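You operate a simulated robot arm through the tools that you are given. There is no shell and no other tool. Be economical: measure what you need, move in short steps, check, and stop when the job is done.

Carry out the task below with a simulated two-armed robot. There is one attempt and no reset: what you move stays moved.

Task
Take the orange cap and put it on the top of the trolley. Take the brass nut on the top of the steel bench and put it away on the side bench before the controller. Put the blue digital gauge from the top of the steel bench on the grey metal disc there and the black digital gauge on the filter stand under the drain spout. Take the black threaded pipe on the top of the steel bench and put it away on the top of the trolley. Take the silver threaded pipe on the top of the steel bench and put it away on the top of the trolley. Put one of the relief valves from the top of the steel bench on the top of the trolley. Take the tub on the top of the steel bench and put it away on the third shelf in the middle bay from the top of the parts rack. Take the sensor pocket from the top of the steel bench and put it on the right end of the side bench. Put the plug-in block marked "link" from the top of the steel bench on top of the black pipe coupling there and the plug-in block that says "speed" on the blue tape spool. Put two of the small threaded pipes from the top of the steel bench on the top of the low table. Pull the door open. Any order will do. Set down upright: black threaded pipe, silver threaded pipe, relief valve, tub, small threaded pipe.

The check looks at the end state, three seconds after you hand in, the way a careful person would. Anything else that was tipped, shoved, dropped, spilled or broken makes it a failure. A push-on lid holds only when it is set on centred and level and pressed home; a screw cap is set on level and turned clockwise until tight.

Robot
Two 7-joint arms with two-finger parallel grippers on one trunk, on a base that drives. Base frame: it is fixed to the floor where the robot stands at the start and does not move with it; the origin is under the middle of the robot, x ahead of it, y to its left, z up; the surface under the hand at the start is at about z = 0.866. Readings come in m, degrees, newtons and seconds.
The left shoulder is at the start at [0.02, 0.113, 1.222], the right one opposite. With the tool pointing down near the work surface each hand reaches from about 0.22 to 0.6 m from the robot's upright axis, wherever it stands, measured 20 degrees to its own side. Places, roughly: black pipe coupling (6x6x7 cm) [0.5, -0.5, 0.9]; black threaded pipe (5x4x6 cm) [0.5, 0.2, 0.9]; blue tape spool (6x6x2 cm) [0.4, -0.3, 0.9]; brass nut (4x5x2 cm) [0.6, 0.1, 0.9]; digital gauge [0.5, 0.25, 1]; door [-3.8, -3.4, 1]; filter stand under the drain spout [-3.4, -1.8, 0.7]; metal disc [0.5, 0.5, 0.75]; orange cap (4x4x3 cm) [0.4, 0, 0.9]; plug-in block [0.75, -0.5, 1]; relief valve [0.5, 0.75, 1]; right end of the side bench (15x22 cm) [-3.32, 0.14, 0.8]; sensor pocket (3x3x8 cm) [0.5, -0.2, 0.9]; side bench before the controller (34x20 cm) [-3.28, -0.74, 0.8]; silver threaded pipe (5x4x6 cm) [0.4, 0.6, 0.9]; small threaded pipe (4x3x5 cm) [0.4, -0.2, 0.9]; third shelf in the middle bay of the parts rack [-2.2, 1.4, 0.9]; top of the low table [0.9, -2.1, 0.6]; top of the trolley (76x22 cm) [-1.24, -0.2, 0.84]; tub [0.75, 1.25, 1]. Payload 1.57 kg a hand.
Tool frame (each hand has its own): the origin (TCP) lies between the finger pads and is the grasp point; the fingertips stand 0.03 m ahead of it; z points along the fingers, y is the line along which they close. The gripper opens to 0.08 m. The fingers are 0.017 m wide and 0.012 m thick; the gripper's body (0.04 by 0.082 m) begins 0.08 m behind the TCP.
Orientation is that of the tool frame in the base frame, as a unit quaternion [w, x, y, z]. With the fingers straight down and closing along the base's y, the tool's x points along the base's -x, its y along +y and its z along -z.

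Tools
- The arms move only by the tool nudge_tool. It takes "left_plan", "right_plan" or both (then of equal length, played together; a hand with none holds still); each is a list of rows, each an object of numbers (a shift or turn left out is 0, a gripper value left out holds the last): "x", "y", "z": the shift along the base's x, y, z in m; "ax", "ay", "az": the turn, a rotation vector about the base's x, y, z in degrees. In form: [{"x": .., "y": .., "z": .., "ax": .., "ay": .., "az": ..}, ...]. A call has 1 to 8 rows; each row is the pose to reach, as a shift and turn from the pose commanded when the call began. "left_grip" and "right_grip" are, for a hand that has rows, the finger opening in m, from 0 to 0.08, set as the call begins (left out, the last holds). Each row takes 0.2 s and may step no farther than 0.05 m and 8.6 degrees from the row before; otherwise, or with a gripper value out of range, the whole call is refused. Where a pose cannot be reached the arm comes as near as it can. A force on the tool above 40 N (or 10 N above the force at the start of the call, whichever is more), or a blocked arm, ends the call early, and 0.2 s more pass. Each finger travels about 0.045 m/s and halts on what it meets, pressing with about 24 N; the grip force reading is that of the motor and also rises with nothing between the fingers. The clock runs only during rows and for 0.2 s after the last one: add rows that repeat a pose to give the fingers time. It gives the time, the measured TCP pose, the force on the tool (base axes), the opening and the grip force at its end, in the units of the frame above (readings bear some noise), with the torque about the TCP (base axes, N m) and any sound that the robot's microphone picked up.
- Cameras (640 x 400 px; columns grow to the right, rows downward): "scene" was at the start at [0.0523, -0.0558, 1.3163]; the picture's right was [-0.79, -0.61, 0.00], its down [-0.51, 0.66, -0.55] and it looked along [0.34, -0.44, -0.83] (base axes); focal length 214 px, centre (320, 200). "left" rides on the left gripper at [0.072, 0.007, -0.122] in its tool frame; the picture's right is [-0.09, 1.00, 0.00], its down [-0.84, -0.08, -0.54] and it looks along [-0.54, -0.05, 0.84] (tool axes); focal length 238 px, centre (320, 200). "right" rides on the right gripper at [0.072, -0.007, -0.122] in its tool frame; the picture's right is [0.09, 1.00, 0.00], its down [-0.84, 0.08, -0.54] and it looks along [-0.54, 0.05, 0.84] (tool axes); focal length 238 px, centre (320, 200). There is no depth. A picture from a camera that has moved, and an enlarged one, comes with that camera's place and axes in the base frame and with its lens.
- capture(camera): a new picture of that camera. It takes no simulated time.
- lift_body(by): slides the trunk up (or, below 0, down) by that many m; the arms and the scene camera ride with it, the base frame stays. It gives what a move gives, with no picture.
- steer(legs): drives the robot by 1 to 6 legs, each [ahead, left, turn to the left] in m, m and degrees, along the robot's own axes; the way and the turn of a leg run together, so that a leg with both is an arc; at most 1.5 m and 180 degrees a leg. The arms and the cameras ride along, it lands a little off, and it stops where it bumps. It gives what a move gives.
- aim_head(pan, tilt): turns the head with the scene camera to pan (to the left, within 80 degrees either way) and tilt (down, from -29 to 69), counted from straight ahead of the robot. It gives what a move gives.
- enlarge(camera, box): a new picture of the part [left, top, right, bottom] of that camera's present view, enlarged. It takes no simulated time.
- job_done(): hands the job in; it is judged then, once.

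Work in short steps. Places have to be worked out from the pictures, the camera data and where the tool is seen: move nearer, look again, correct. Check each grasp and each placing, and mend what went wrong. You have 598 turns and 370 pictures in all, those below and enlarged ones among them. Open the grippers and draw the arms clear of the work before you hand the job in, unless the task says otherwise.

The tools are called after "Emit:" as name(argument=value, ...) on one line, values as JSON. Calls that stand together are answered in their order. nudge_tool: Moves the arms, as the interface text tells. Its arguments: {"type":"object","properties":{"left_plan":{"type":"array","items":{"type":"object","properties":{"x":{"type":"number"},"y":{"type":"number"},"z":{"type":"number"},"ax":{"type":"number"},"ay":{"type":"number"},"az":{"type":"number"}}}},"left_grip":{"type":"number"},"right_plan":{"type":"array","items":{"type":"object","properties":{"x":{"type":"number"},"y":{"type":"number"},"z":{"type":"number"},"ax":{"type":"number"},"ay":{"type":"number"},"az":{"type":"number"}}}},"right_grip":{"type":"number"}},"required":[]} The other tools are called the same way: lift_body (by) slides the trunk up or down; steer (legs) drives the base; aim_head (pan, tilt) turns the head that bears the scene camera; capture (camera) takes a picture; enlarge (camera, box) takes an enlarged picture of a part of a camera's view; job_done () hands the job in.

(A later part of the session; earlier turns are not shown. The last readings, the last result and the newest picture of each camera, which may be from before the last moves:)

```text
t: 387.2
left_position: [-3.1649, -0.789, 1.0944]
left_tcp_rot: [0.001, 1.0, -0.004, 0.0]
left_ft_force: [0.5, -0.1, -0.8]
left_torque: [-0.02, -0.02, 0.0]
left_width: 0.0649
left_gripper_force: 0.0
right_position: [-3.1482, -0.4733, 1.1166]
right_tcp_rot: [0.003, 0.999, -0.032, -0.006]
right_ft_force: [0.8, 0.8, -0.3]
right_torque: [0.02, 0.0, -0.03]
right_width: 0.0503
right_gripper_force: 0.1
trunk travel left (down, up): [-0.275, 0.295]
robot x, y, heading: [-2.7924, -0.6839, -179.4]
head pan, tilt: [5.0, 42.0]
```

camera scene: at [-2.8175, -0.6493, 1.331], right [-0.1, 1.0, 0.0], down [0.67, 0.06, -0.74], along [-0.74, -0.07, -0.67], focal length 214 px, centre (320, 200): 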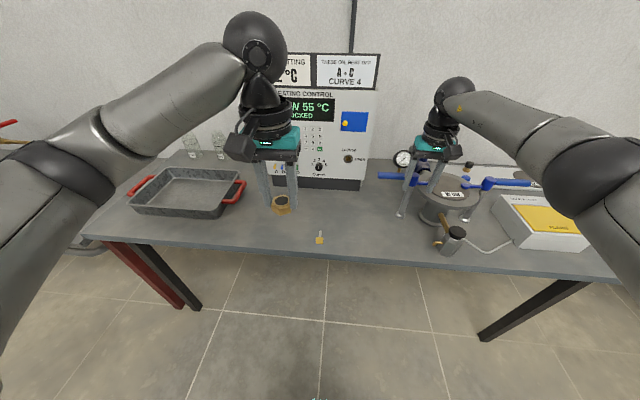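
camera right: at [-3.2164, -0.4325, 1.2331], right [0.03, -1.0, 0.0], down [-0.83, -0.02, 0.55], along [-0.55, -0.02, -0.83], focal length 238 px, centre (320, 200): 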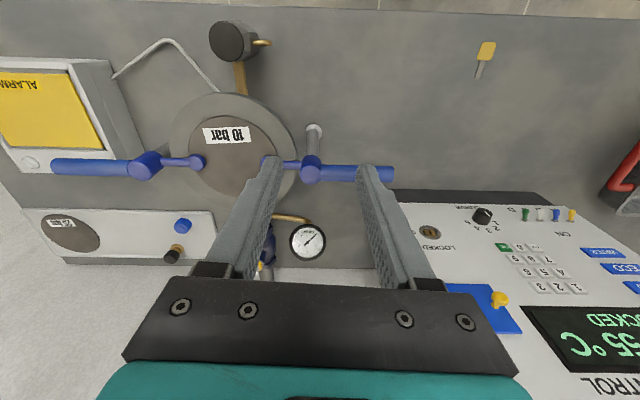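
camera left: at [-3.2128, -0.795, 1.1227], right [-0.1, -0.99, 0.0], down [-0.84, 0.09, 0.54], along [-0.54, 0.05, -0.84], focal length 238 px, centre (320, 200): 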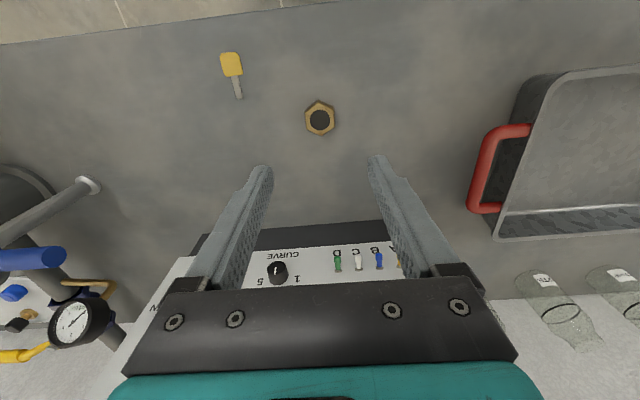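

Drive back to the right part of the steel bench.

Emit:
steer(legs=[[-0.3, 0, -0.6], [0, -1.03, 0], [0, 0, -90], [0, 0, -90], [1.2, 0, 0], [1.15, 0, 0]])

Emit:
steer(legs=[[0, -0.75, 0]])

Emit:
aim_head(pan=-10, tilt=40)

Emit:
capture(camera="scene")

```text
t: 412.8
left_position: [0.1935, 0.4919, 1.0936]
left_tcp_rot: [0.0, 0.001, 1.0, 0.0]
left_ft_force: [0.3, -0.3, 0.0]
left_torque: [-0.02, 0.03, 0.0]
left_width: 0.065
left_gripper_force: 0.0
right_position: [0.1787, 0.1785, 1.1164]
right_tcp_rot: [0.005, 0.029, 1.0, 0.002]
right_ft_force: [1.1, 0.8, 0.7]
right_torque: [-0.03, 0.0, 0.02]
right_width: 0.05
right_gripper_force: 0.0
trunk travel left (down, up): [-0.275, 0.295]
robot x, y, heading: [-0.1784, 0.3895, 0.7]
head pan, tilt: [5.0, 42.0]
```

```text
t: 416.9
left_position: [0.204, -0.2566, 1.0941]
left_tcp_rot: [0.0, 0.002, 1.0, 0.002]
left_ft_force: [-0.2, -0.6, 0.0]
left_torque: [0.02, -0.01, 0.0]
left_width: 0.0651
left_gripper_force: 0.2
right_position: [0.1903, -0.5715, 1.1158]
right_tcp_rot: [0.005, 0.028, 1.0, 0.002]
right_ft_force: [0.6, -1.7, 0.6]
right_torque: [0.01, 0.02, -0.01]
right_width: 0.0499
right_gripper_force: 0.1
trunk travel left (down, up): [-0.275, 0.295]
robot x, y, heading: [-0.1665, -0.3683, 0.9]
head pan, tilt: [5.0, 42.0]
```

```text
t: 417.7
left_position: [0.2041, -0.2567, 1.0948]
left_tcp_rot: [0.0, 0.001, 1.0, 0.001]
left_ft_force: [0.1, -0.8, 0.6]
left_torque: [0.01, -0.03, -0.01]
left_width: 0.0649
left_gripper_force: 0.1
right_position: [0.1904, -0.5727, 1.1152]
right_tcp_rot: [0.005, 0.03, 1.0, 0.002]
right_ft_force: [0.2, -0.5, -0.1]
right_torque: [-0.01, -0.04, -0.01]
right_width: 0.0502
right_gripper_force: 0.1
trunk travel left (down, up): [-0.275, 0.295]
robot x, y, heading: [-0.1661, -0.3657, 0.8]
head pan, tilt: [-10.0, 40.0]
```

```text
216 pictures are left
camera scene: at [-0.0723, -0.38, 1.3389], right [-0.16, -0.99, 0.0], down [-0.63, 0.1, -0.77], along [0.76, -0.12, -0.64], focal length 214 px, centre (320, 200)
```

scene: 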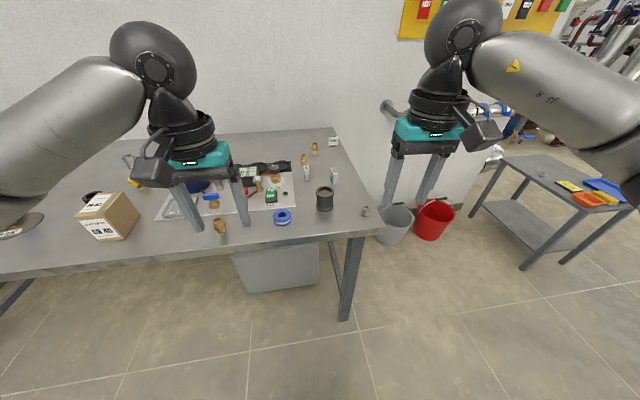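

Zoom to locate blocks and small pipes on the right end.

Emit:
enlarge(camera="scene", box=[240, 120, 400, 240])

```text
3.33 times, centred on (320, 180) of scene
camera zoom: at [-0.0723, -0.38, 1.3389], right [-0.16, -0.99, 0.0], down [-0.63, 0.1, -0.77], along [0.76, -0.12, -0.64], focal length 715 px, centre (320, 267)
```

zoom: 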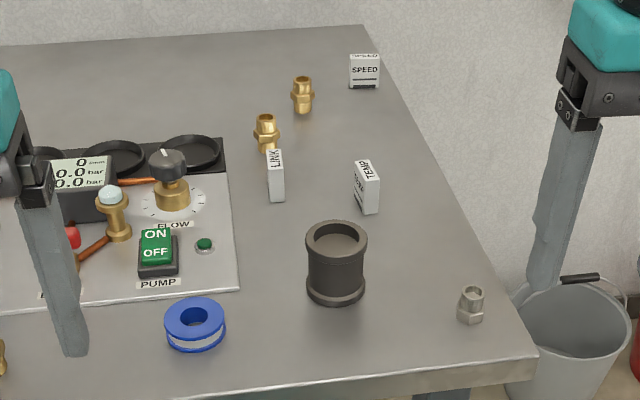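

Good view. Drive ahead to x≈0.1 and bring the right hand over LINK.

Emit:
steer(legs=[[0.27, 0.02, -0.9]])

Emit:
nudge_tool(right_grip=0.08, right_plan=[{"x": 0.03, "y": 0.03}, {"x": 0.06, "y": 0.06}, {"x": 0.09, "y": 0.09}, {"x": 0.12, "y": 0.11}, {"x": 0.15, "y": 0.12}])

Emit:
capture(camera="right")

```text
t: 419.6
left_position: [0.475, -0.2418, 1.0947]
left_tcp_rot: [0.0, 0.009, 1.0, 0.001]
left_ft_force: [-0.5, 0.0, -0.4]
left_torque: [0.01, 0.03, -0.02]
left_width: 0.0651
left_gripper_force: 0.1
right_position: [0.4565, -0.5549, 1.1145]
right_tcp_rot: [0.005, 0.037, 0.999, 0.003]
right_ft_force: [0.7, 0.0, 0.2]
right_torque: [0.01, 0.01, 0.01]
right_width: 0.0499
right_gripper_force: 0.0
trunk travel left (down, up): [-0.275, 0.295]
robot x, y, heading: [0.1008, -0.3439, -0.1]
head pan, tilt: [-10.0, 40.0]
```

```text
t: 420.8
left_position: [0.4751, -0.2392, 1.0934]
left_tcp_rot: [0.001, 0.008, 1.0, 0.0]
left_ft_force: [-0.3, 0.2, -0.5]
left_torque: [-0.03, -0.01, 0.0]
left_width: 0.0649
left_gripper_force: 0.0
right_position: [0.6069, -0.4308, 1.1172]
right_tcp_rot: [0.006, 0.035, 0.999, 0.002]
right_ft_force: [0.2, -0.2, 0.3]
right_torque: [-0.02, 0.01, 0.04]
right_width: 0.0801
right_gripper_force: 0.0
trunk travel left (down, up): [-0.275, 0.295]
robot x, y, heading: [0.101, -0.345, 0.2]
head pan, tilt: [-10.0, 40.0]
```

```text
214 pictures are left
camera right: at [0.5326, -0.4341, 1.2395], right [-0.02, 1.0, 0.0], down [0.83, 0.02, 0.55], along [0.55, 0.01, -0.83], focal length 238 px, centre (320, 200)
```

right: 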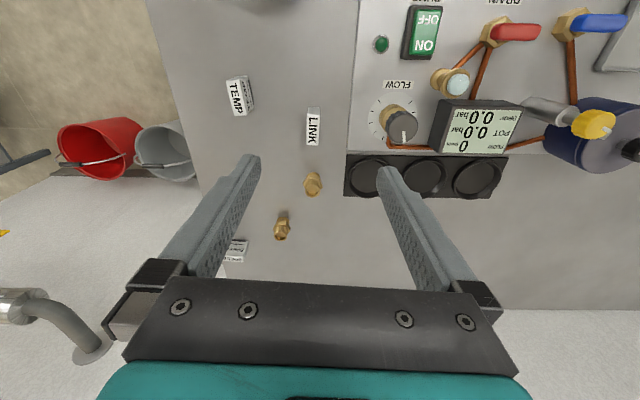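

Zoom on LINK and neighbours.

Emit:
enlarge(camera="right", box=[200, 60, 360, 270])

Emit:
enlarge(camera="right", box=[280, 90, 350, 155])

```text
1.90 times, centred on (280, 165) of right
camera zoom: at [0.5326, -0.4341, 1.2395], right [-0.02, 1.0, 0.0], down [0.83, 0.02, 0.55], along [0.55, 0.01, -0.83], focal length 454 px, centre (396, 267)
```

zoom: 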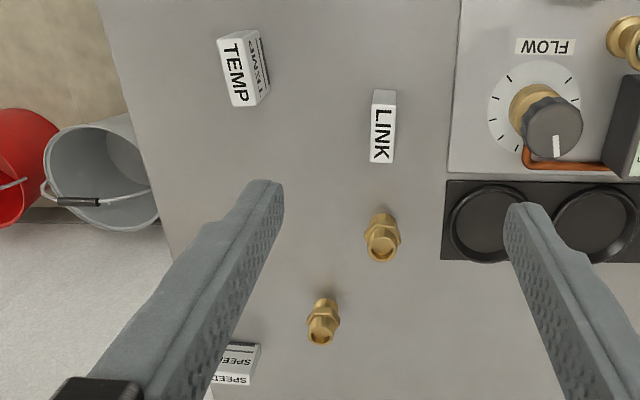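

```text
6.15 times, centred on (315, 122) of right
camera zoom: at [0.5326, -0.4341, 1.2395], right [-0.02, 1.0, 0.0], down [0.83, 0.02, 0.55], along [0.55, 0.01, -0.83], focal length 1467 px, centre (351, 677)
```

zoom: 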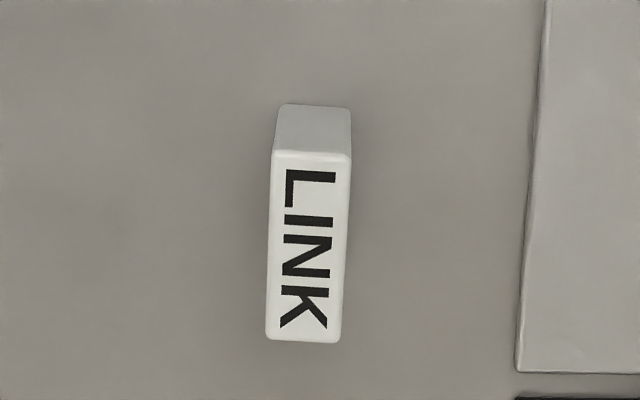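

LINK is a 17×42×45 mm block. Look closely at the coupling's top before choosing how to set it.

Emit:
nudge_tool(right_plan=[{"x": -0.045, "y": -0.01}, {"x": -0.09, "y": -0.02}, {"x": -0.135, "y": -0.035}, {"x": -0.165, "y": -0.05}])

Emit:
capture(camera="right")

Emit:
enlarge(camera="right", box=[260, 70, 400, 170])

```text
t: 421.8
left_position: [0.474, -0.2412, 1.0947]
left_tcp_rot: [0.0, 0.009, 1.0, 0.002]
left_ft_force: [-0.1, 0.2, 0.0]
left_torque: [-0.03, 0.01, 0.03]
left_width: 0.0648
left_gripper_force: 0.0
right_position: [0.4391, -0.4851, 1.1152]
right_tcp_rot: [0.005, 0.036, 0.999, 0.003]
right_ft_force: [-1.0, -0.3, 0.0]
right_torque: [0.03, 0.0, 0.0]
right_width: 0.08
right_gripper_force: 0.0
trunk travel left (down, up): [-0.275, 0.295]
robot x, y, heading: [0.1011, -0.344, 0.3]
head pan, tilt: [-10.0, 40.0]
```

```text
211 pictures are left
camera right: at [0.3645, -0.4876, 1.2372], right [-0.02, 1.0, 0.0], down [0.83, 0.01, 0.55], along [0.55, 0.01, -0.83], focal length 238 px, centre (320, 200)
```

right: 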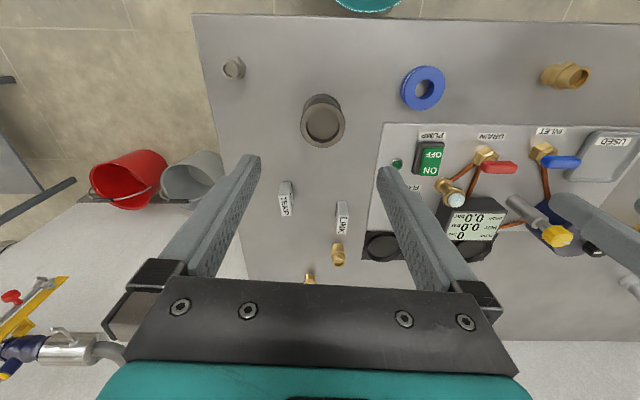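

```text
4.00 times, centred on (330, 120) of right
camera zoom: at [0.3645, -0.4876, 1.2372], right [-0.02, 1.0, 0.0], down [0.83, 0.01, 0.55], along [0.55, 0.01, -0.83], focal length 953 px, centre (280, 520)
```

zoom: 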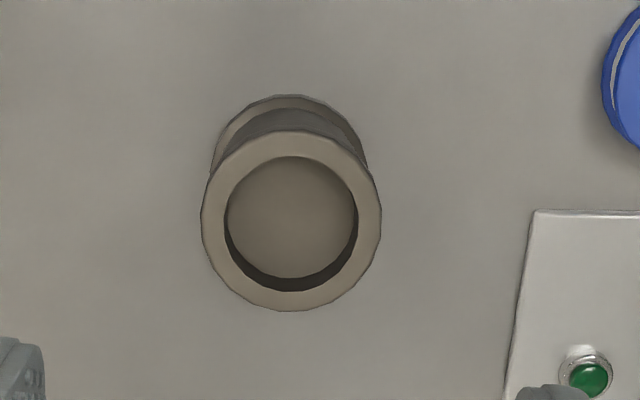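

The coupling has a ~45 mm open recess, so LINK must lie flat across the rim: grip it by its 42 mm ends (yaw 90°), then pitch it flat. First move back over LINK and yaw the hand 90°.

Emit:
nudge_tool(right_plan=[{"x": 0.04, "y": 0.012, "az": 8.2}, {"x": 0.08, "y": 0.024, "az": 16.4}, {"x": 0.12, "y": 0.036, "az": 24.6}, {"x": 0.16, "y": 0.046, "az": 32.8}, {"x": 0.196, "y": 0.05, "az": 41}, {"x": 0.196, "y": 0.05, "az": 49.2}, {"x": 0.196, "y": 0.05, "az": 57.4}, {"x": 0.196, "y": 0.05, "az": 65.6}])

Emit:
nudge_tool(right_plan=[{"az": 7}, {"az": 14}, {"az": 20.2}, {"az": 20.2, "z": -0.03}])

Emit:
capture(camera="right")

```text
t: 423.6
left_position: [0.4716, -0.2398, 1.0954]
left_tcp_rot: [0.001, 0.008, 1.0, 0.001]
left_ft_force: [-0.7, -0.1, -0.1]
left_torque: [-0.02, -0.12, 0.01]
left_width: 0.0654
left_gripper_force: 0.1
right_position: [0.5177, -0.4613, 1.1785]
right_tcp_rot: [0.005, -0.437, 0.899, 0.021]
right_ft_force: [-1.4, -0.8, -0.3]
right_torque: [-0.04, -0.16, 0.01]
right_width: 0.0802
right_gripper_force: 0.0
right hand out of reach, approached as far as the arm can: row 5, 6, 7, 8
trunk travel left (down, up): [-0.275, 0.295]
robot x, y, heading: [0.104, -0.344, 0.3]
head pan, tilt: [-10.0, 40.0]
```

```text
t: 424.6
left_position: [0.4754, -0.2408, 1.0933]
left_tcp_rot: [0.0, 0.009, 1.0, 0.002]
left_ft_force: [-0.3, -0.7, 0.2]
left_torque: [-0.05, -0.01, 0.04]
left_width: 0.0649
left_gripper_force: 0.1
right_position: [0.4518, -0.4222, 1.1549]
right_tcp_rot: [0.002, -0.588, 0.808, 0.024]
right_ft_force: [0.4, 0.4, 0.5]
right_torque: [0.02, -0.02, -0.01]
right_width: 0.0801
right_gripper_force: 0.1
right hand out of reach, approached as far as the arm can: row 1, 2, 3, 4
trunk travel left (down, up): [-0.275, 0.295]
robot x, y, heading: [0.1063, -0.3461, 0.3]
head pan, tilt: [-10.0, 40.0]
```

```text
209 pictures are left
camera right: at [0.4385, -0.498, 1.275], right [-0.98, 0.22, 0.03], down [0.2, 0.8, 0.57], along [0.1, 0.56, -0.82], focal length 238 px, centre (320, 200)
```

right: 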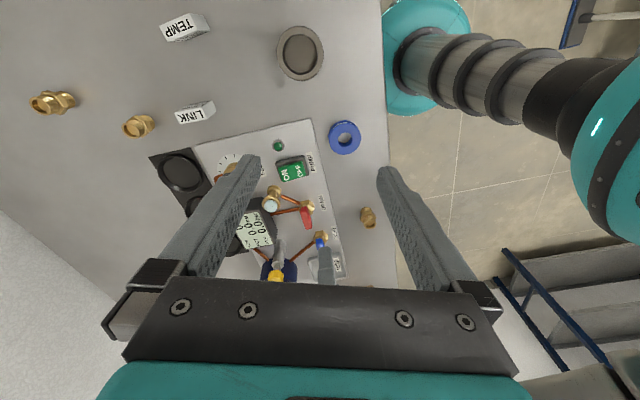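

That direction hits joint limits. Rotate back the other way.

Emit:
nudge_tool(right_plan=[{"az": -8.2, "x": 0.01}, {"az": -16.4, "x": 0.02}, {"az": -24.6, "x": 0.03}, {"az": -32.8, "x": 0.04}, {"az": -41, "x": 0.05}, {"az": -49.2, "x": 0.06}, {"az": -57.4, "x": 0.07}, {"az": -65.6, "x": 0.08}])

Emit:
nudge_tool(right_plan=[{"az": -8.2, "x": 0.0}, {"az": -16.4}, {"az": -24.6}, {"az": -32.8}, {"az": -41}, {"az": -49.2}, {"az": -57.4}, {"az": -65.6}])

Emit:
nudge_tool(right_plan=[{"az": -8}, {"az": -16}, {"az": -24}, {"az": -32}])

Emit:
capture(camera="right")

```text
t: 426.4
left_position: [0.4754, -0.2399, 1.0945]
left_tcp_rot: [0.0, 0.009, 1.0, 0.0]
left_ft_force: [0.4, 0.0, 0.1]
left_torque: [-0.02, -0.01, 0.03]
left_width: 0.0652
left_gripper_force: 0.0
right_position: [0.5345, -0.4272, 1.1559]
right_tcp_rot: [0.013, -0.055, 0.998, 0.019]
right_ft_force: [0.8, -0.6, 0.2]
right_torque: [0.02, -0.01, -0.04]
right_width: 0.0801
right_gripper_force: 0.1
trunk travel left (down, up): [-0.275, 0.295]
robot x, y, heading: [0.1037, -0.3415, 0.4]
head pan, tilt: [-10.0, 40.0]
```

```text
t: 428.2
left_position: [0.4745, -0.2405, 1.0947]
left_tcp_rot: [0.0, 0.009, 1.0, 0.002]
left_ft_force: [-0.2, -0.6, -0.2]
left_torque: [0.02, 0.0, -0.01]
left_width: 0.0652
left_gripper_force: 0.1
right_position: [0.5343, -0.4263, 1.1557]
right_tcp_rot: [0.022, 0.494, 0.869, 0.009]
right_ft_force: [-0.1, -0.1, 0.0]
right_torque: [-0.01, 0.02, 0.0]
right_width: 0.0801
right_gripper_force: 0.1
trunk travel left (down, up): [-0.275, 0.295]
robot x, y, heading: [0.1019, -0.3426, 0.0]
head pan, tilt: [-10.0, 40.0]
```

```text
t: 429.2
left_position: [0.4747, -0.2404, 1.0932]
left_tcp_rot: [0.0, 0.009, 1.0, 0.001]
left_ft_force: [0.4, -0.4, 0.8]
left_torque: [-0.05, -0.04, -0.07]
left_width: 0.065
left_gripper_force: 0.0
right_position: [0.5349, -0.4255, 1.1545]
right_tcp_rot: [0.023, 0.714, 0.699, 0.003]
right_ft_force: [0.6, -0.6, 0.1]
right_torque: [0.04, -0.02, 0.01]
right_width: 0.0801
right_gripper_force: 0.0
trunk travel left (down, up): [-0.275, 0.295]
robot x, y, heading: [0.1025, -0.3414, 0.2]
head pan, tilt: [-10.0, 40.0]
```

```text
208 pictures are left
camera right: at [0.5239, -0.3517, 1.2756], right [1.0, 0.07, 0.03], down [0.04, -0.82, 0.57], along [0.07, -0.57, -0.82], focal length 238 px, centre (320, 200)
```

right: 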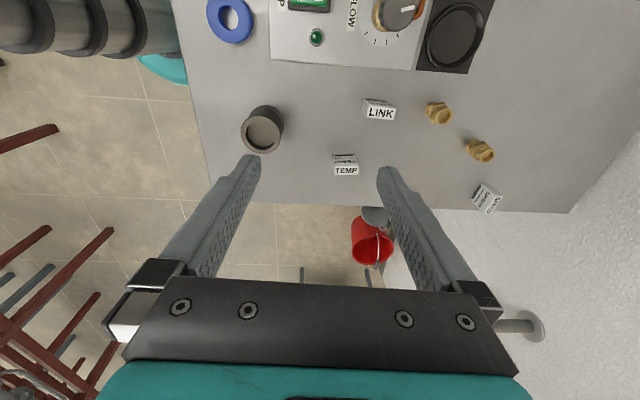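

Yaw −90° works. Correct the small tilt and hover over LINK lower.

Emit:
nudge_tool(right_grip=0.065, right_plan=[{"x": 0.035, "y": -0.005, "ax": 0.8, "ay": 1.0}, {"x": 0.07, "y": -0.01, "ax": 1.6, "ay": 2.1}, {"x": 0.1, "y": -0.015, "z": -0.03, "ax": 1.6, "ay": 2.1}, {"x": 0.1, "y": -0.015, "z": -0.08, "ax": 1.6, "ay": 2.1}, {"x": 0.1, "y": -0.015, "z": -0.12, "ax": 1.6, "ay": 2.1}, {"x": 0.1, "y": -0.015, "z": -0.15, "ax": 1.6, "ay": 2.1}])

Emit:
capture(camera="right")

```text
t: 430.6
left_position: [0.4748, -0.24, 1.0942]
left_tcp_rot: [0.0, 0.01, 1.0, 0.001]
left_ft_force: [0.2, -0.1, 0.0]
left_torque: [0.0, 0.0, -0.01]
left_width: 0.0651
left_gripper_force: 0.0
right_position: [0.6369, -0.4411, 1.0056]
right_tcp_rot: [0.001, 0.714, 0.7, 0.0]
right_ft_force: [0.6, 0.4, 0.1]
right_torque: [-0.02, -0.01, 0.0]
right_width: 0.0649
right_gripper_force: 0.1
trunk travel left (down, up): [-0.275, 0.295]
robot x, y, heading: [0.1049, -0.3408, 0.1]
head pan, tilt: [-10.0, 40.0]
```

```text
207 pictures are left
camera right: at [0.63, -0.3701, 1.1278], right [1.0, 0.07, 0.0], down [0.06, -0.84, 0.54], along [0.04, -0.54, -0.84], focal length 238 px, centre (320, 200)
```

right: 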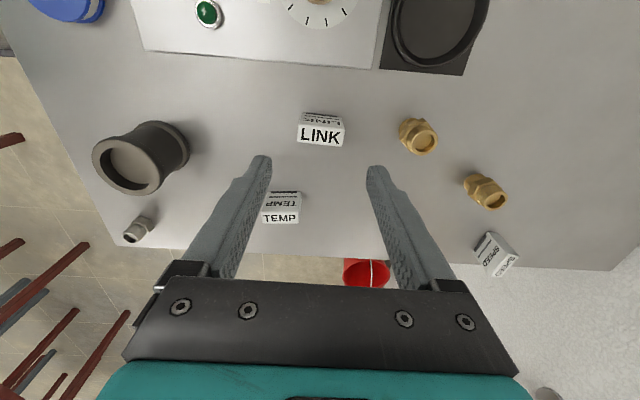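

Aligned. Descend to 0.899 and grip LINK by its ends, lift.

Emit:
nudge_tool(right_plan=[{"x": -0.002, "y": 0.003, "z": -0.04}, {"x": -0.002, "y": 0.003, "z": -0.08}, {"x": -0.002, "y": 0.003, "z": -0.106}])

Emit:
nudge_tool(right_grip=0.025, right_plan=[{}, {}, {}, {}, {}, {"z": 0.03}, {"z": 0.07}, {"z": 0.11}])

Emit:
capture(camera="right")

```text
t: 431.4
left_position: [0.4738, -0.2405, 1.0944]
left_tcp_rot: [-0.001, 0.009, 1.0, 0.001]
left_ft_force: [0.7, -0.3, -0.7]
left_torque: [0.0, -0.01, 0.0]
left_width: 0.0649
left_gripper_force: 0.0
right_position: [0.6328, -0.4387, 0.8996]
right_tcp_rot: [0.0, 0.714, 0.7, -0.001]
right_ft_force: [-0.2, -0.5, -0.5]
right_torque: [0.01, -0.02, -0.01]
right_width: 0.0651
right_gripper_force: 0.1
trunk travel left (down, up): [-0.275, 0.295]
robot x, y, heading: [0.1038, -0.3421, 0.0]
head pan, tilt: [-10.0, 40.0]
```

```text
t: 433.2
left_position: [0.4746, -0.239, 1.0948]
left_tcp_rot: [0.0, 0.009, 1.0, 0.001]
left_ft_force: [0.4, 0.0, 0.0]
left_torque: [-0.03, 0.01, -0.03]
left_width: 0.0653
left_gripper_force: 0.0
right_position: [0.6347, -0.4396, 1.0116]
right_tcp_rot: [-0.001, 0.714, 0.7, 0.0]
right_ft_force: [0.1, -0.2, -1.1]
right_torque: [0.0, 0.03, 0.03]
right_width: 0.0435
right_gripper_force: 24.6
trunk travel left (down, up): [-0.275, 0.295]
robot x, y, heading: [0.1026, -0.3453, 0.1]
head pan, tilt: [-10.0, 40.0]
```

```text
206 pictures are left
camera right: at [0.6283, -0.3673, 1.1335], right [1.0, 0.07, 0.0], down [0.06, -0.84, 0.54], along [0.04, -0.54, -0.84], focal length 238 px, centre (320, 200)
```

right: 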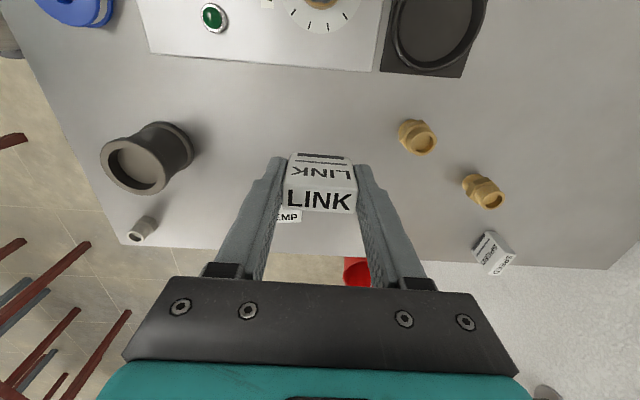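

LINK held. Raise and un-yaw the hand (+89°).

Emit:
nudge_tool(right_plan=[{"z": 0.03, "az": 8.2}, {"z": 0.06, "az": 16.4}, {"z": 0.09, "az": 24.6}, {"x": -0.02, "z": 0.1, "az": 32.8}, {"x": -0.05, "z": 0.1, "az": 41}, {"x": -0.08, "z": 0.1, "az": 49.2}, {"x": -0.1, "z": 0.1, "az": 57.4}, {"x": -0.1, "z": 0.1, "az": 65.6}])

Emit:
nudge_tool(right_plan=[{"az": 8}, {"az": 16}, {"az": 23.3}])

```text
t: 435.0
left_position: [0.4752, -0.2414, 1.0941]
left_tcp_rot: [0.0, 0.008, 1.0, 0.002]
left_ft_force: [0.5, 0.8, 0.3]
left_torque: [-0.02, -0.02, 0.0]
left_width: 0.065
left_gripper_force: 0.0
right_position: [0.5326, -0.437, 1.1099]
right_tcp_rot: [-0.001, 0.219, 0.976, 0.0]
right_ft_force: [0.8, 0.3, -0.9]
right_torque: [0.0, 0.06, 0.01]
right_width: 0.0434
right_gripper_force: 23.9
trunk travel left (down, up): [-0.275, 0.295]
robot x, y, heading: [0.1032, -0.3441, 0.0]
head pan, tilt: [-10.0, 40.0]
```

```text
t: 435.8
left_position: [0.475, -0.2394, 1.094]
left_tcp_rot: [0.0, 0.008, 1.0, 0.002]
left_ft_force: [-0.1, -0.7, -0.9]
left_torque: [-0.01, 0.04, 0.02]
left_width: 0.065
left_gripper_force: 0.1
right_position: [0.5312, -0.4385, 1.1091]
right_tcp_rot: [0.0, 0.017, 1.0, 0.001]
right_ft_force: [-0.8, 0.5, -1.1]
right_torque: [-0.04, 0.01, -0.03]
right_width: 0.0434
right_gripper_force: 23.9
trunk travel left (down, up): [-0.275, 0.295]
robot x, y, heading: [0.1, -0.3436, -0.1]
head pan, tilt: [-10.0, 40.0]
```

Back off 0.28 m, then pitch the hand forward 68°.

Emit:
steer(legs=[[-0.28, 0, 0]])

Emit:
nudge_tool(right_plan=[{"x": 0.01, "ay": -8.5}, {"x": 0.02, "ay": -17}, {"x": 0.03, "ay": -25.5}, {"x": 0.04, "ay": -34}, {"x": 0.05, "ay": -42.5}, {"x": 0.06, "ay": -51}, {"x": 0.07, "ay": -59.5}, {"x": 0.08, "ay": -68}])

Emit:
capture(camera="right")

Emit:
capture(camera="scene")

```text
t: 437.7
left_position: [0.1944, -0.2406, 1.0938]
left_tcp_rot: [0.001, 0.009, 1.0, 0.001]
left_ft_force: [-0.4, -0.1, 1.2]
left_torque: [0.03, 0.02, 0.01]
left_width: 0.0651
left_gripper_force: 0.1
right_position: [0.2522, -0.4391, 1.1094]
right_tcp_rot: [0.001, 0.019, 1.0, 0.0]
right_ft_force: [0.0, 0.3, -0.4]
right_torque: [-0.02, -0.05, -0.02]
right_width: 0.0432
right_gripper_force: 24.0
trunk travel left (down, up): [-0.275, 0.295]
robot x, y, heading: [-0.1769, -0.3441, -0.2]
head pan, tilt: [-10.0, 40.0]
```

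```text
t: 439.5
left_position: [0.1958, -0.2404, 1.0948]
left_tcp_rot: [0.0, 0.009, 1.0, 0.001]
left_ft_force: [0.2, -1.2, 0.4]
left_torque: [-0.03, 0.0, 0.0]
left_width: 0.0651
left_gripper_force: 0.0
right_position: [0.3322, -0.4387, 1.1081]
right_tcp_rot: [0.56, 0.016, 0.828, 0.011]
right_ft_force: [0.4, -0.3, -1.5]
right_torque: [-0.04, -0.03, 0.02]
right_width: 0.0433
right_gripper_force: 24.2
trunk travel left (down, up): [-0.275, 0.295]
robot x, y, heading: [-0.1776, -0.344, 0.0]
head pan, tilt: [-10.0, 40.0]
```

```text
205 pictures are left
camera right: at [0.1923, -0.4431, 1.0878], right [-0.02, 1.0, -0.05], down [-0.19, 0.04, 0.98], along [0.98, 0.03, 0.19], focal length 238 px, centre (320, 200)
```

right: 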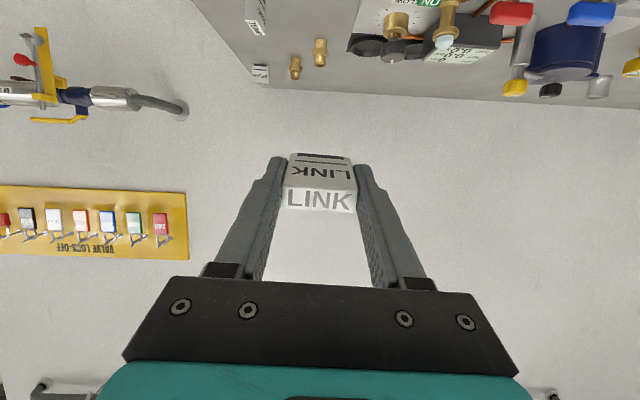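

```text
204 pictures are left
camera scene: at [-0.0829, -0.359, 1.339], right [-0.17, -0.98, 0.0], down [-0.63, 0.11, -0.77], along [0.75, -0.13, -0.64], focal length 214 px, centre (320, 200)
```

scene: 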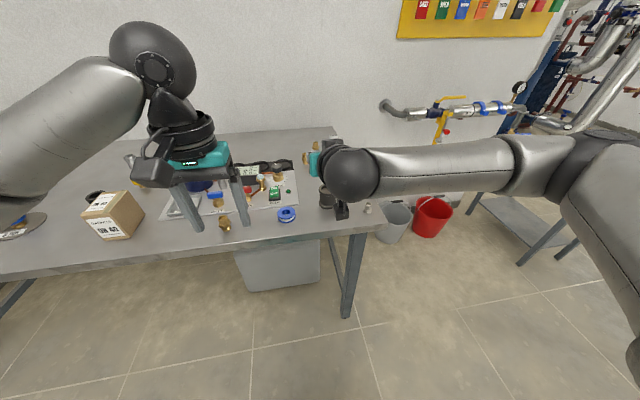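

Works well. Pitch 7° more and move above the coupling (TCP target ≈(0.440,-0.480)), still high.

Emit:
nudge_tool(right_plan=[{"x": 0.03, "y": -0.01, "z": -0.01, "ay": -3.5}, {"x": 0.06, "y": -0.02, "z": -0.02, "ay": -7}, {"x": 0.09, "y": -0.033, "z": -0.03, "ay": -7}, {"x": 0.108, "y": -0.041, "z": -0.06, "ay": -7}, {"x": 0.108, "y": -0.041, "z": -0.1, "ay": -7}])

Emit:
enlarge(camera="scene", box=[260, 130, 420, 250])

Emit:
capture(camera="right")

```text
t: 440.7
left_position: [0.1974, -0.2396, 1.0935]
left_tcp_rot: [0.0, 0.009, 1.0, 0.001]
left_ft_force: [0.9, 0.2, 0.5]
left_torque: [-0.02, 0.0, 0.02]
left_width: 0.0651
left_gripper_force: 0.1
right_position: [0.4586, -0.4328, 1.0446]
right_tcp_rot: [0.597, 0.026, 0.802, -0.004]
right_ft_force: [0.7, 0.9, -1.6]
right_torque: [-0.03, 0.04, -0.04]
right_width: 0.0434
right_gripper_force: 24.3
right hand out of reach, approached as far as the arm can: row 2, 3, 4, 5
trunk travel left (down, up): [-0.275, 0.295]
robot x, y, heading: [-0.177, -0.3427, 0.1]
head pan, tilt: [-10.0, 40.0]
```

```text
3.33 times, centred on (340, 190) of scene
camera zoom: at [-0.0819, -0.3578, 1.3388], right [-0.17, -0.98, 0.0], down [-0.63, 0.11, -0.77], along [0.75, -0.13, -0.64], focal length 715 px, centre (253, 233)
```

zoom: 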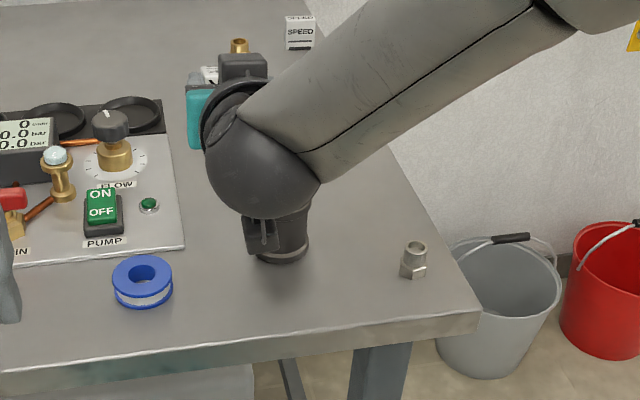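

```text
202 pictures are left
camera right: at [0.321, -0.4328, 1.0104], right [0.02, 1.0, -0.06], down [-0.27, 0.07, 0.96], along [0.96, 0.0, 0.27], focal length 238 px, centre (320, 200)
```

right: 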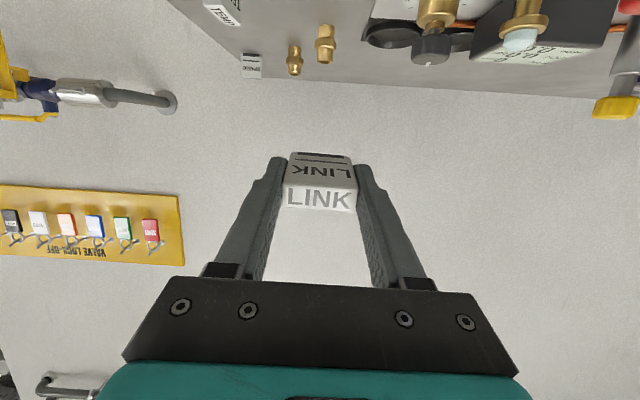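

Arm is at its limit, but base and trunk can do the rest. Shift the base by (-0.018, -0.047) and check position.

Emit:
steer(legs=[[-0.018, -0.047, 0]])

Emit:
lift_body(by=-0.06)

Emit:
capture(camera="right")

Emit:
enlarge(camera="scene", box=[260, 130, 420, 250])

```text
t: 441.6
left_position: [0.1767, -0.2882, 1.0948]
left_tcp_rot: [0.0, 0.008, 1.0, 0.002]
left_ft_force: [-0.7, -0.4, 0.3]
left_torque: [0.02, -0.02, 0.0]
left_width: 0.0651
left_gripper_force: 0.1
right_position: [0.4401, -0.4802, 1.043]
right_tcp_rot: [0.597, 0.027, 0.802, -0.002]
right_ft_force: [-1.4, -0.2, -0.1]
right_torque: [0.05, -0.04, 0.05]
right_width: 0.0434
right_gripper_force: 23.2
trunk travel left (down, up): [-0.275, 0.295]
robot x, y, heading: [-0.1965, -0.391, -0.4]
head pan, tilt: [-10.0, 40.0]
```

```text
t: 442.6
left_position: [0.1779, -0.2857, 1.0346]
left_tcp_rot: [0.0, 0.008, 1.0, 0.001]
left_ft_force: [0.0, 0.0, 0.1]
left_torque: [0.02, -0.02, 0.03]
left_width: 0.0651
left_gripper_force: 0.0
right_position: [0.4411, -0.4788, 0.9843]
right_tcp_rot: [0.595, 0.027, 0.803, -0.003]
right_ft_force: [-0.2, 0.5, -0.5]
right_torque: [-0.02, -0.01, 0.01]
right_width: 0.0434
right_gripper_force: 23.8
trunk travel left (down, up): [-0.215, 0.355]
robot x, y, heading: [-0.1923, -0.3918, 0.2]
head pan, tilt: [-10.0, 40.0]
```

```text
201 pictures are left
camera right: at [0.3017, -0.48, 0.9508], right [0.02, 1.0, -0.06], down [-0.27, 0.06, 0.96], along [0.96, 0.0, 0.27], focal length 238 px, centre (320, 200)
```

right: 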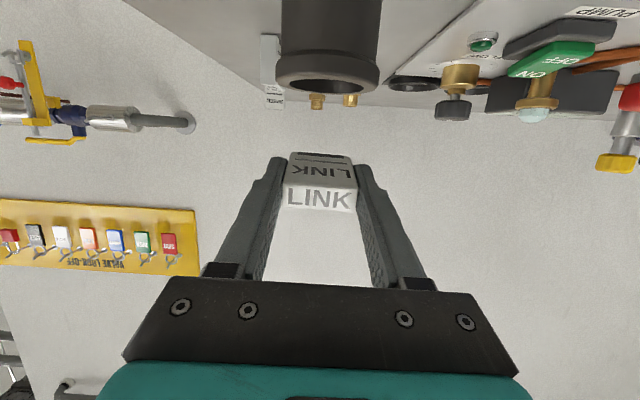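

```text
3.33 times, centred on (340, 190) of scene
camera zoom: at [-0.1009, -0.4053, 1.279], right [-0.17, -0.98, 0.0], down [-0.63, 0.11, -0.77], along [0.75, -0.13, -0.64], focal length 715 px, centre (253, 233)
```

zoom: 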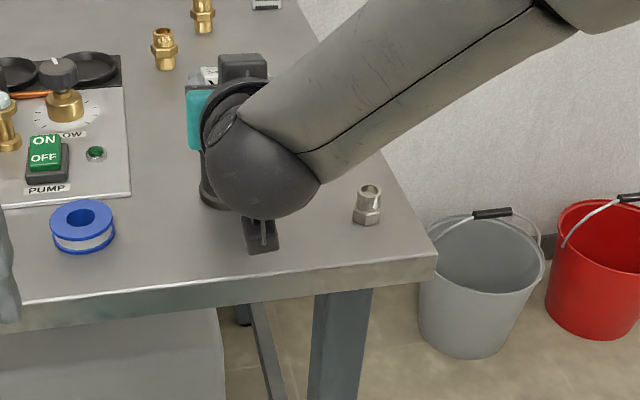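

Aligned within a few mm. Lower by trunk in small steps.

Emit:
lift_body(by=-0.022)

Emit:
lift_body(by=-0.006)

Emit:
capture(camera="right")

```text
t: 443.3
left_position: [0.1774, -0.2874, 1.0119]
left_tcp_rot: [0.0, 0.009, 1.0, 0.002]
left_ft_force: [0.0, 0.2, -1.0]
left_torque: [0.04, -0.02, -0.01]
left_width: 0.0651
left_gripper_force: 0.0
right_position: [0.4407, -0.48, 0.9615]
right_tcp_rot: [0.596, 0.027, 0.803, -0.004]
right_ft_force: [0.5, 0.8, -0.5]
right_torque: [-0.01, -0.02, 0.04]
right_width: 0.0436
right_gripper_force: 24.3
trunk travel left (down, up): [-0.193, 0.377]
robot x, y, heading: [-0.1942, -0.3919, -0.1]
head pan, tilt: [-10.0, 40.0]
```

```text
t: 443.9
left_position: [0.1773, -0.2864, 1.0052]
left_tcp_rot: [0.0, 0.008, 1.0, 0.002]
left_ft_force: [-0.1, 0.0, -0.7]
left_torque: [0.01, 0.05, -0.02]
left_width: 0.0651
left_gripper_force: 0.0
right_position: [0.44, -0.4793, 0.9565]
right_tcp_rot: [0.596, 0.027, 0.803, -0.003]
right_ft_force: [0.3, -0.4, 0.0]
right_torque: [0.0, 0.03, -0.01]
right_width: 0.0436
right_gripper_force: 23.8
trunk travel left (down, up): [-0.187, 0.383]
robot x, y, heading: [-0.193, -0.3892, -0.1]
head pan, tilt: [-10.0, 40.0]
```

```text
199 pictures are left
camera right: at [0.3017, -0.48, 0.9227], right [0.02, 1.0, -0.06], down [-0.27, 0.06, 0.96], along [0.96, 0.0, 0.27], focal length 238 px, centre (320, 200)
```

right: 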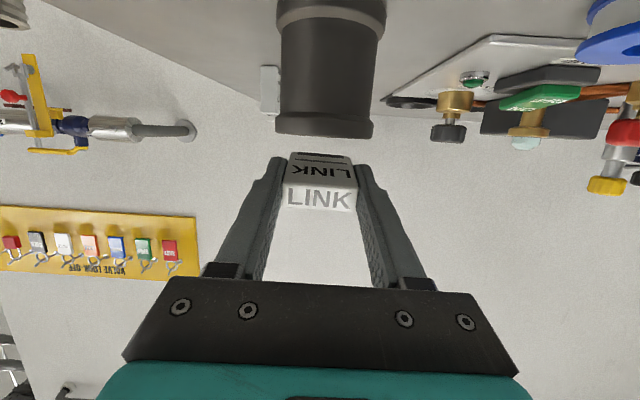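

No contact yet; continue lowering in small steps.

Emit:
lift_body(by=-0.006)

Emit:
lift_body(by=-0.004)

Emit:
lift_body(by=-0.004)

Emit:
capture(camera="right")

```text
t: 444.4
left_position: [0.1784, -0.287, 0.9996]
left_tcp_rot: [0.0, 0.009, 1.0, 0.002]
left_ft_force: [-0.4, -0.3, -0.3]
left_torque: [-0.04, -0.01, 0.02]
left_width: 0.0651
left_gripper_force: 0.0
right_position: [0.4394, -0.4797, 0.9499]
right_tcp_rot: [0.596, 0.027, 0.802, -0.003]
right_ft_force: [-0.9, 0.6, 0.7]
right_torque: [-0.01, 0.01, -0.03]
right_width: 0.0434
right_gripper_force: 24.1
trunk travel left (down, up): [-0.181, 0.389]
robot x, y, heading: [-0.1914, -0.392, -0.1]
head pan, tilt: [-10.0, 40.0]
```

```text
t: 445.0
left_position: [0.1781, -0.2875, 0.9955]
left_tcp_rot: [0.0, 0.009, 1.0, 0.002]
left_ft_force: [0.0, 0.2, 0.0]
left_torque: [0.04, -0.02, -0.01]
left_width: 0.0647
left_gripper_force: 0.2
right_position: [0.4392, -0.4795, 0.9459]
right_tcp_rot: [0.596, 0.027, 0.803, -0.004]
right_ft_force: [-0.6, 0.1, -0.2]
right_torque: [0.0, -0.01, 0.02]
right_width: 0.0432
right_gripper_force: 24.0
trunk travel left (down, up): [-0.177, 0.393]
robot x, y, heading: [-0.1957, -0.3916, -0.2]
head pan, tilt: [-10.0, 40.0]
```

```text
t: 445.5
left_position: [0.1776, -0.287, 0.9923]
left_tcp_rot: [0.001, 0.008, 1.0, 0.002]
left_ft_force: [-0.7, 0.2, -0.2]
left_torque: [0.01, 0.02, -0.04]
left_width: 0.0651
left_gripper_force: 0.0
right_position: [0.4413, -0.4801, 0.9442]
right_tcp_rot: [0.598, 0.027, 0.801, -0.004]
right_ft_force: [0.2, -0.5, 5.6]
right_torque: [-0.08, -0.19, 0.01]
right_width: 0.0435
right_gripper_force: 24.3
trunk travel left (down, up): [-0.173, 0.397]
robot x, y, heading: [-0.192, -0.391, 0.1]
head pan, tilt: [-10.0, 40.0]
```

```text
198 pictures are left
camera right: at [0.3022, -0.48, 0.9101], right [0.02, 1.0, -0.06], down [-0.28, 0.07, 0.96], along [0.96, 0.0, 0.28], focal length 238 px, centre (320, 200)
```

right: 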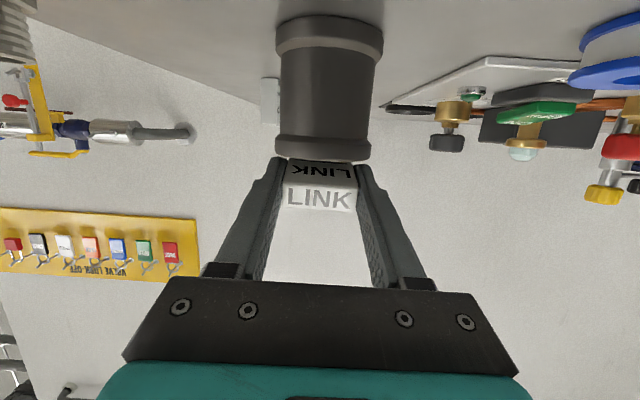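

Touching. Press down ~6 mm to let the block pivot flat.

Emit:
lift_body(by=-0.004)

Emit:
lift_body(by=-0.003)

Emit:
capture(camera="right")

```text
t: 446.0
left_position: [0.1772, -0.2857, 0.9878]
left_tcp_rot: [0.0, 0.008, 1.0, 0.001]
left_ft_force: [0.4, -0.5, 1.3]
left_torque: [0.02, -0.03, 0.0]
left_width: 0.065
left_gripper_force: 0.1
right_position: [0.4408, -0.48, 0.9425]
right_tcp_rot: [0.6, 0.026, 0.8, -0.003]
right_ft_force: [-0.8, -0.1, 16.2]
right_torque: [-0.4, -0.58, -0.01]
right_width: 0.0437
right_gripper_force: 23.9
trunk travel left (down, up): [-0.169, 0.401]
robot x, y, heading: [-0.1929, -0.3945, -0.1]
head pan, tilt: [-10.0, 40.0]
```

```text
t: 446.5
left_position: [0.1748, -0.2862, 0.9859]
left_tcp_rot: [0.001, 0.008, 1.0, 0.001]
left_ft_force: [0.5, 0.2, 0.2]
left_torque: [-0.02, 0.01, -0.04]
left_width: 0.0648
left_gripper_force: 0.0
right_position: [0.44, -0.4792, 0.9423]
right_tcp_rot: [0.602, 0.027, 0.798, -0.004]
right_ft_force: [-1.4, 0.8, 24.6]
right_torque: [-0.54, -0.71, -0.04]
right_width: 0.0436
right_gripper_force: 23.9
trunk travel left (down, up): [-0.166, 0.404]
robot x, y, heading: [-0.1956, -0.3927, 0.2]
head pan, tilt: [-10.0, 40.0]
```

```text
197 pictures are left
camera right: at [0.3023, -0.4798, 0.9065], right [0.02, 1.0, -0.06], down [-0.29, 0.07, 0.96], along [0.96, 0.0, 0.29], focal length 238 px, centre (320, 200)
```

right: 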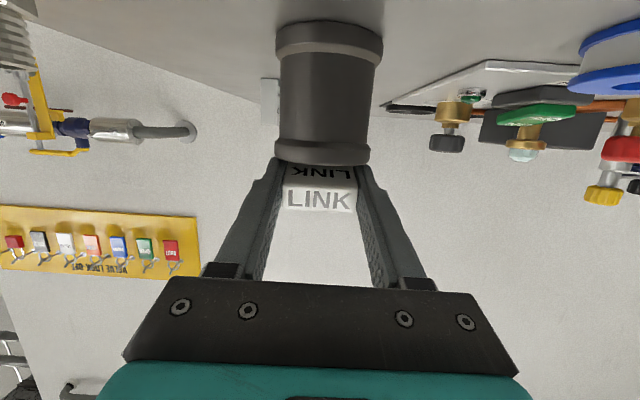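

Fingers now rest on the rim; block is ~15° from flat and will settle. Ease up 3 mm and release.

Emit:
lift_body(by=0.004)

Emit:
nudge_tool(right_grip=0.065, right_plan=[{}, {}, {}])

Emit:
capture(camera="right")

```text
t: 447.1
left_position: [0.1766, -0.2862, 0.9891]
left_tcp_rot: [0.001, 0.009, 1.0, 0.001]
left_ft_force: [-0.4, -0.5, -0.9]
left_torque: [-0.01, 0.01, -0.01]
left_width: 0.065
left_gripper_force: 0.0
right_position: [0.44, -0.4802, 0.9428]
right_tcp_rot: [0.599, 0.026, 0.801, -0.003]
right_ft_force: [3.0, 1.5, 15.7]
right_torque: [-0.38, -0.61, 0.11]
right_width: 0.0435
right_gripper_force: 24.0
trunk travel left (down, up): [-0.17, 0.4]
robot x, y, heading: [-0.1946, -0.3928, -0.2]
head pan, tilt: [-10.0, 40.0]
```

```text
t: 447.9
left_position: [0.1763, -0.2852, 0.9891]
left_tcp_rot: [0.0, 0.009, 1.0, 0.0]
left_ft_force: [-1.1, 0.2, -0.2]
left_torque: [0.03, 0.0, 0.04]
left_width: 0.065
left_gripper_force: 0.1
right_position: [0.44, -0.4803, 0.9421]
right_tcp_rot: [0.599, 0.028, 0.8, -0.005]
right_ft_force: [1.7, 0.9, 17.4]
right_torque: [-0.58, -0.43, 0.08]
right_width: 0.0637
right_gripper_force: 0.2
trunk travel left (down, up): [-0.17, 0.4]
robot x, y, heading: [-0.1941, -0.3889, -0.1]
head pan, tilt: [-10.0, 40.0]
```

```text
196 pictures are left
camera right: at [0.3018, -0.48, 0.908], right [0.02, 1.0, -0.06], down [-0.28, 0.07, 0.96], along [0.96, 0.0, 0.28], focal length 238 px, centre (320, 200)
```

right: 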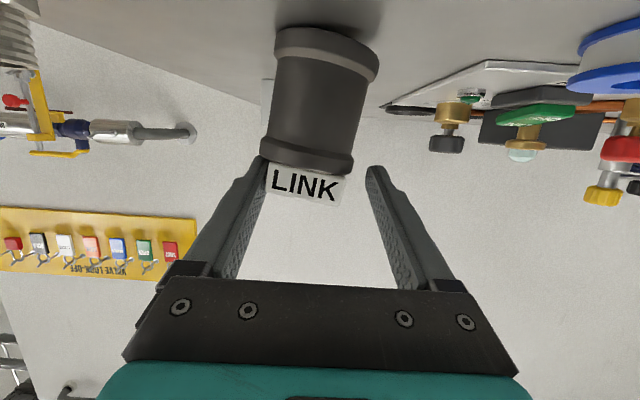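

The −y finger is pressing on the rim and tipping the coupling slightly. Raise gently so it settles back.

Emit:
lift_body(by=0.003)

Emit:
capture(camera="right")

```text
t: 448.4
left_position: [0.1773, -0.2862, 0.9922]
left_tcp_rot: [0.001, 0.008, 1.0, 0.001]
left_ft_force: [0.0, 0.7, 0.2]
left_torque: [-0.02, 0.0, -0.01]
left_width: 0.0648
left_gripper_force: 0.1
right_position: [0.4391, -0.4803, 0.9416]
right_tcp_rot: [0.597, 0.026, 0.802, -0.003]
right_ft_force: [3.4, 1.5, 11.7]
right_torque: [-0.36, -0.3, 0.1]
right_width: 0.0634
right_gripper_force: 0.0
trunk travel left (down, up): [-0.173, 0.397]
robot x, y, heading: [-0.192, -0.3928, -0.1]
head pan, tilt: [-10.0, 40.0]
```

```text
195 pictures are left
camera right: at [0.3013, -0.4798, 0.9092], right [0.02, 1.0, -0.06], down [-0.27, 0.07, 0.96], along [0.96, 0.0, 0.28], focal length 238 px, centre (320, 200)
```

right: 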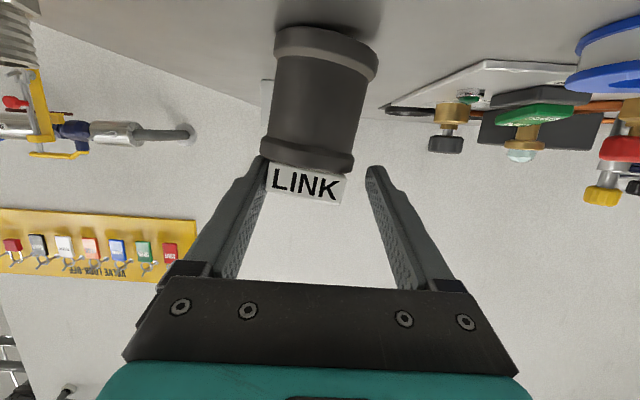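

Force is decreasing; continue raising in 3 mm steps.

Emit:
lift_body(by=0.003)

Emit:
lift_body(by=0.003)

Emit:
capture(camera="right")

```text
t: 448.9
left_position: [0.179, -0.2865, 0.995]
left_tcp_rot: [-0.001, 0.009, 1.0, 0.001]
left_ft_force: [-0.3, -0.4, -0.1]
left_torque: [0.02, 0.01, 0.0]
left_width: 0.065
left_gripper_force: 0.1
right_position: [0.4378, -0.4788, 0.9434]
right_tcp_rot: [0.594, 0.026, 0.804, -0.003]
right_ft_force: [-1.6, 2.5, 4.5]
right_torque: [-0.16, -0.34, 0.1]
right_width: 0.0629
right_gripper_force: 0.0
trunk travel left (down, up): [-0.176, 0.394]
robot x, y, heading: [-0.1935, -0.3889, -0.2]
head pan, tilt: [-10.0, 40.0]
```

```text
t: 449.4
left_position: [0.1771, -0.2876, 0.9978]
left_tcp_rot: [-0.001, 0.008, 1.0, 0.002]
left_ft_force: [0.0, -0.4, 0.1]
left_torque: [0.01, -0.01, 0.02]
left_width: 0.0653
left_gripper_force: 0.2
right_position: [0.4405, -0.4804, 0.9474]
right_tcp_rot: [0.595, 0.027, 0.803, -0.004]
right_ft_force: [-0.4, 0.0, -0.1]
right_torque: [0.02, 0.05, 0.0]
right_width: 0.065
right_gripper_force: 0.1
trunk travel left (down, up): [-0.179, 0.391]
robot x, y, heading: [-0.1975, -0.3906, 0.1]
head pan, tilt: [-10.0, 40.0]
```

```text
194 pictures are left
camera right: at [0.3014, -0.4802, 0.914], right [0.02, 1.0, -0.06], down [-0.27, 0.06, 0.96], along [0.96, 0.0, 0.27], focal length 238 px, centre (320, 200)
```

right: 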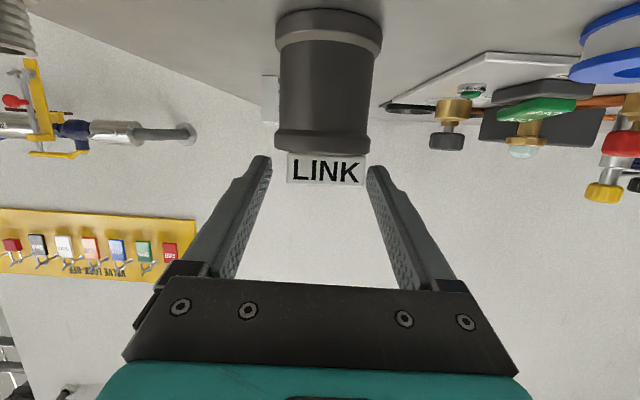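

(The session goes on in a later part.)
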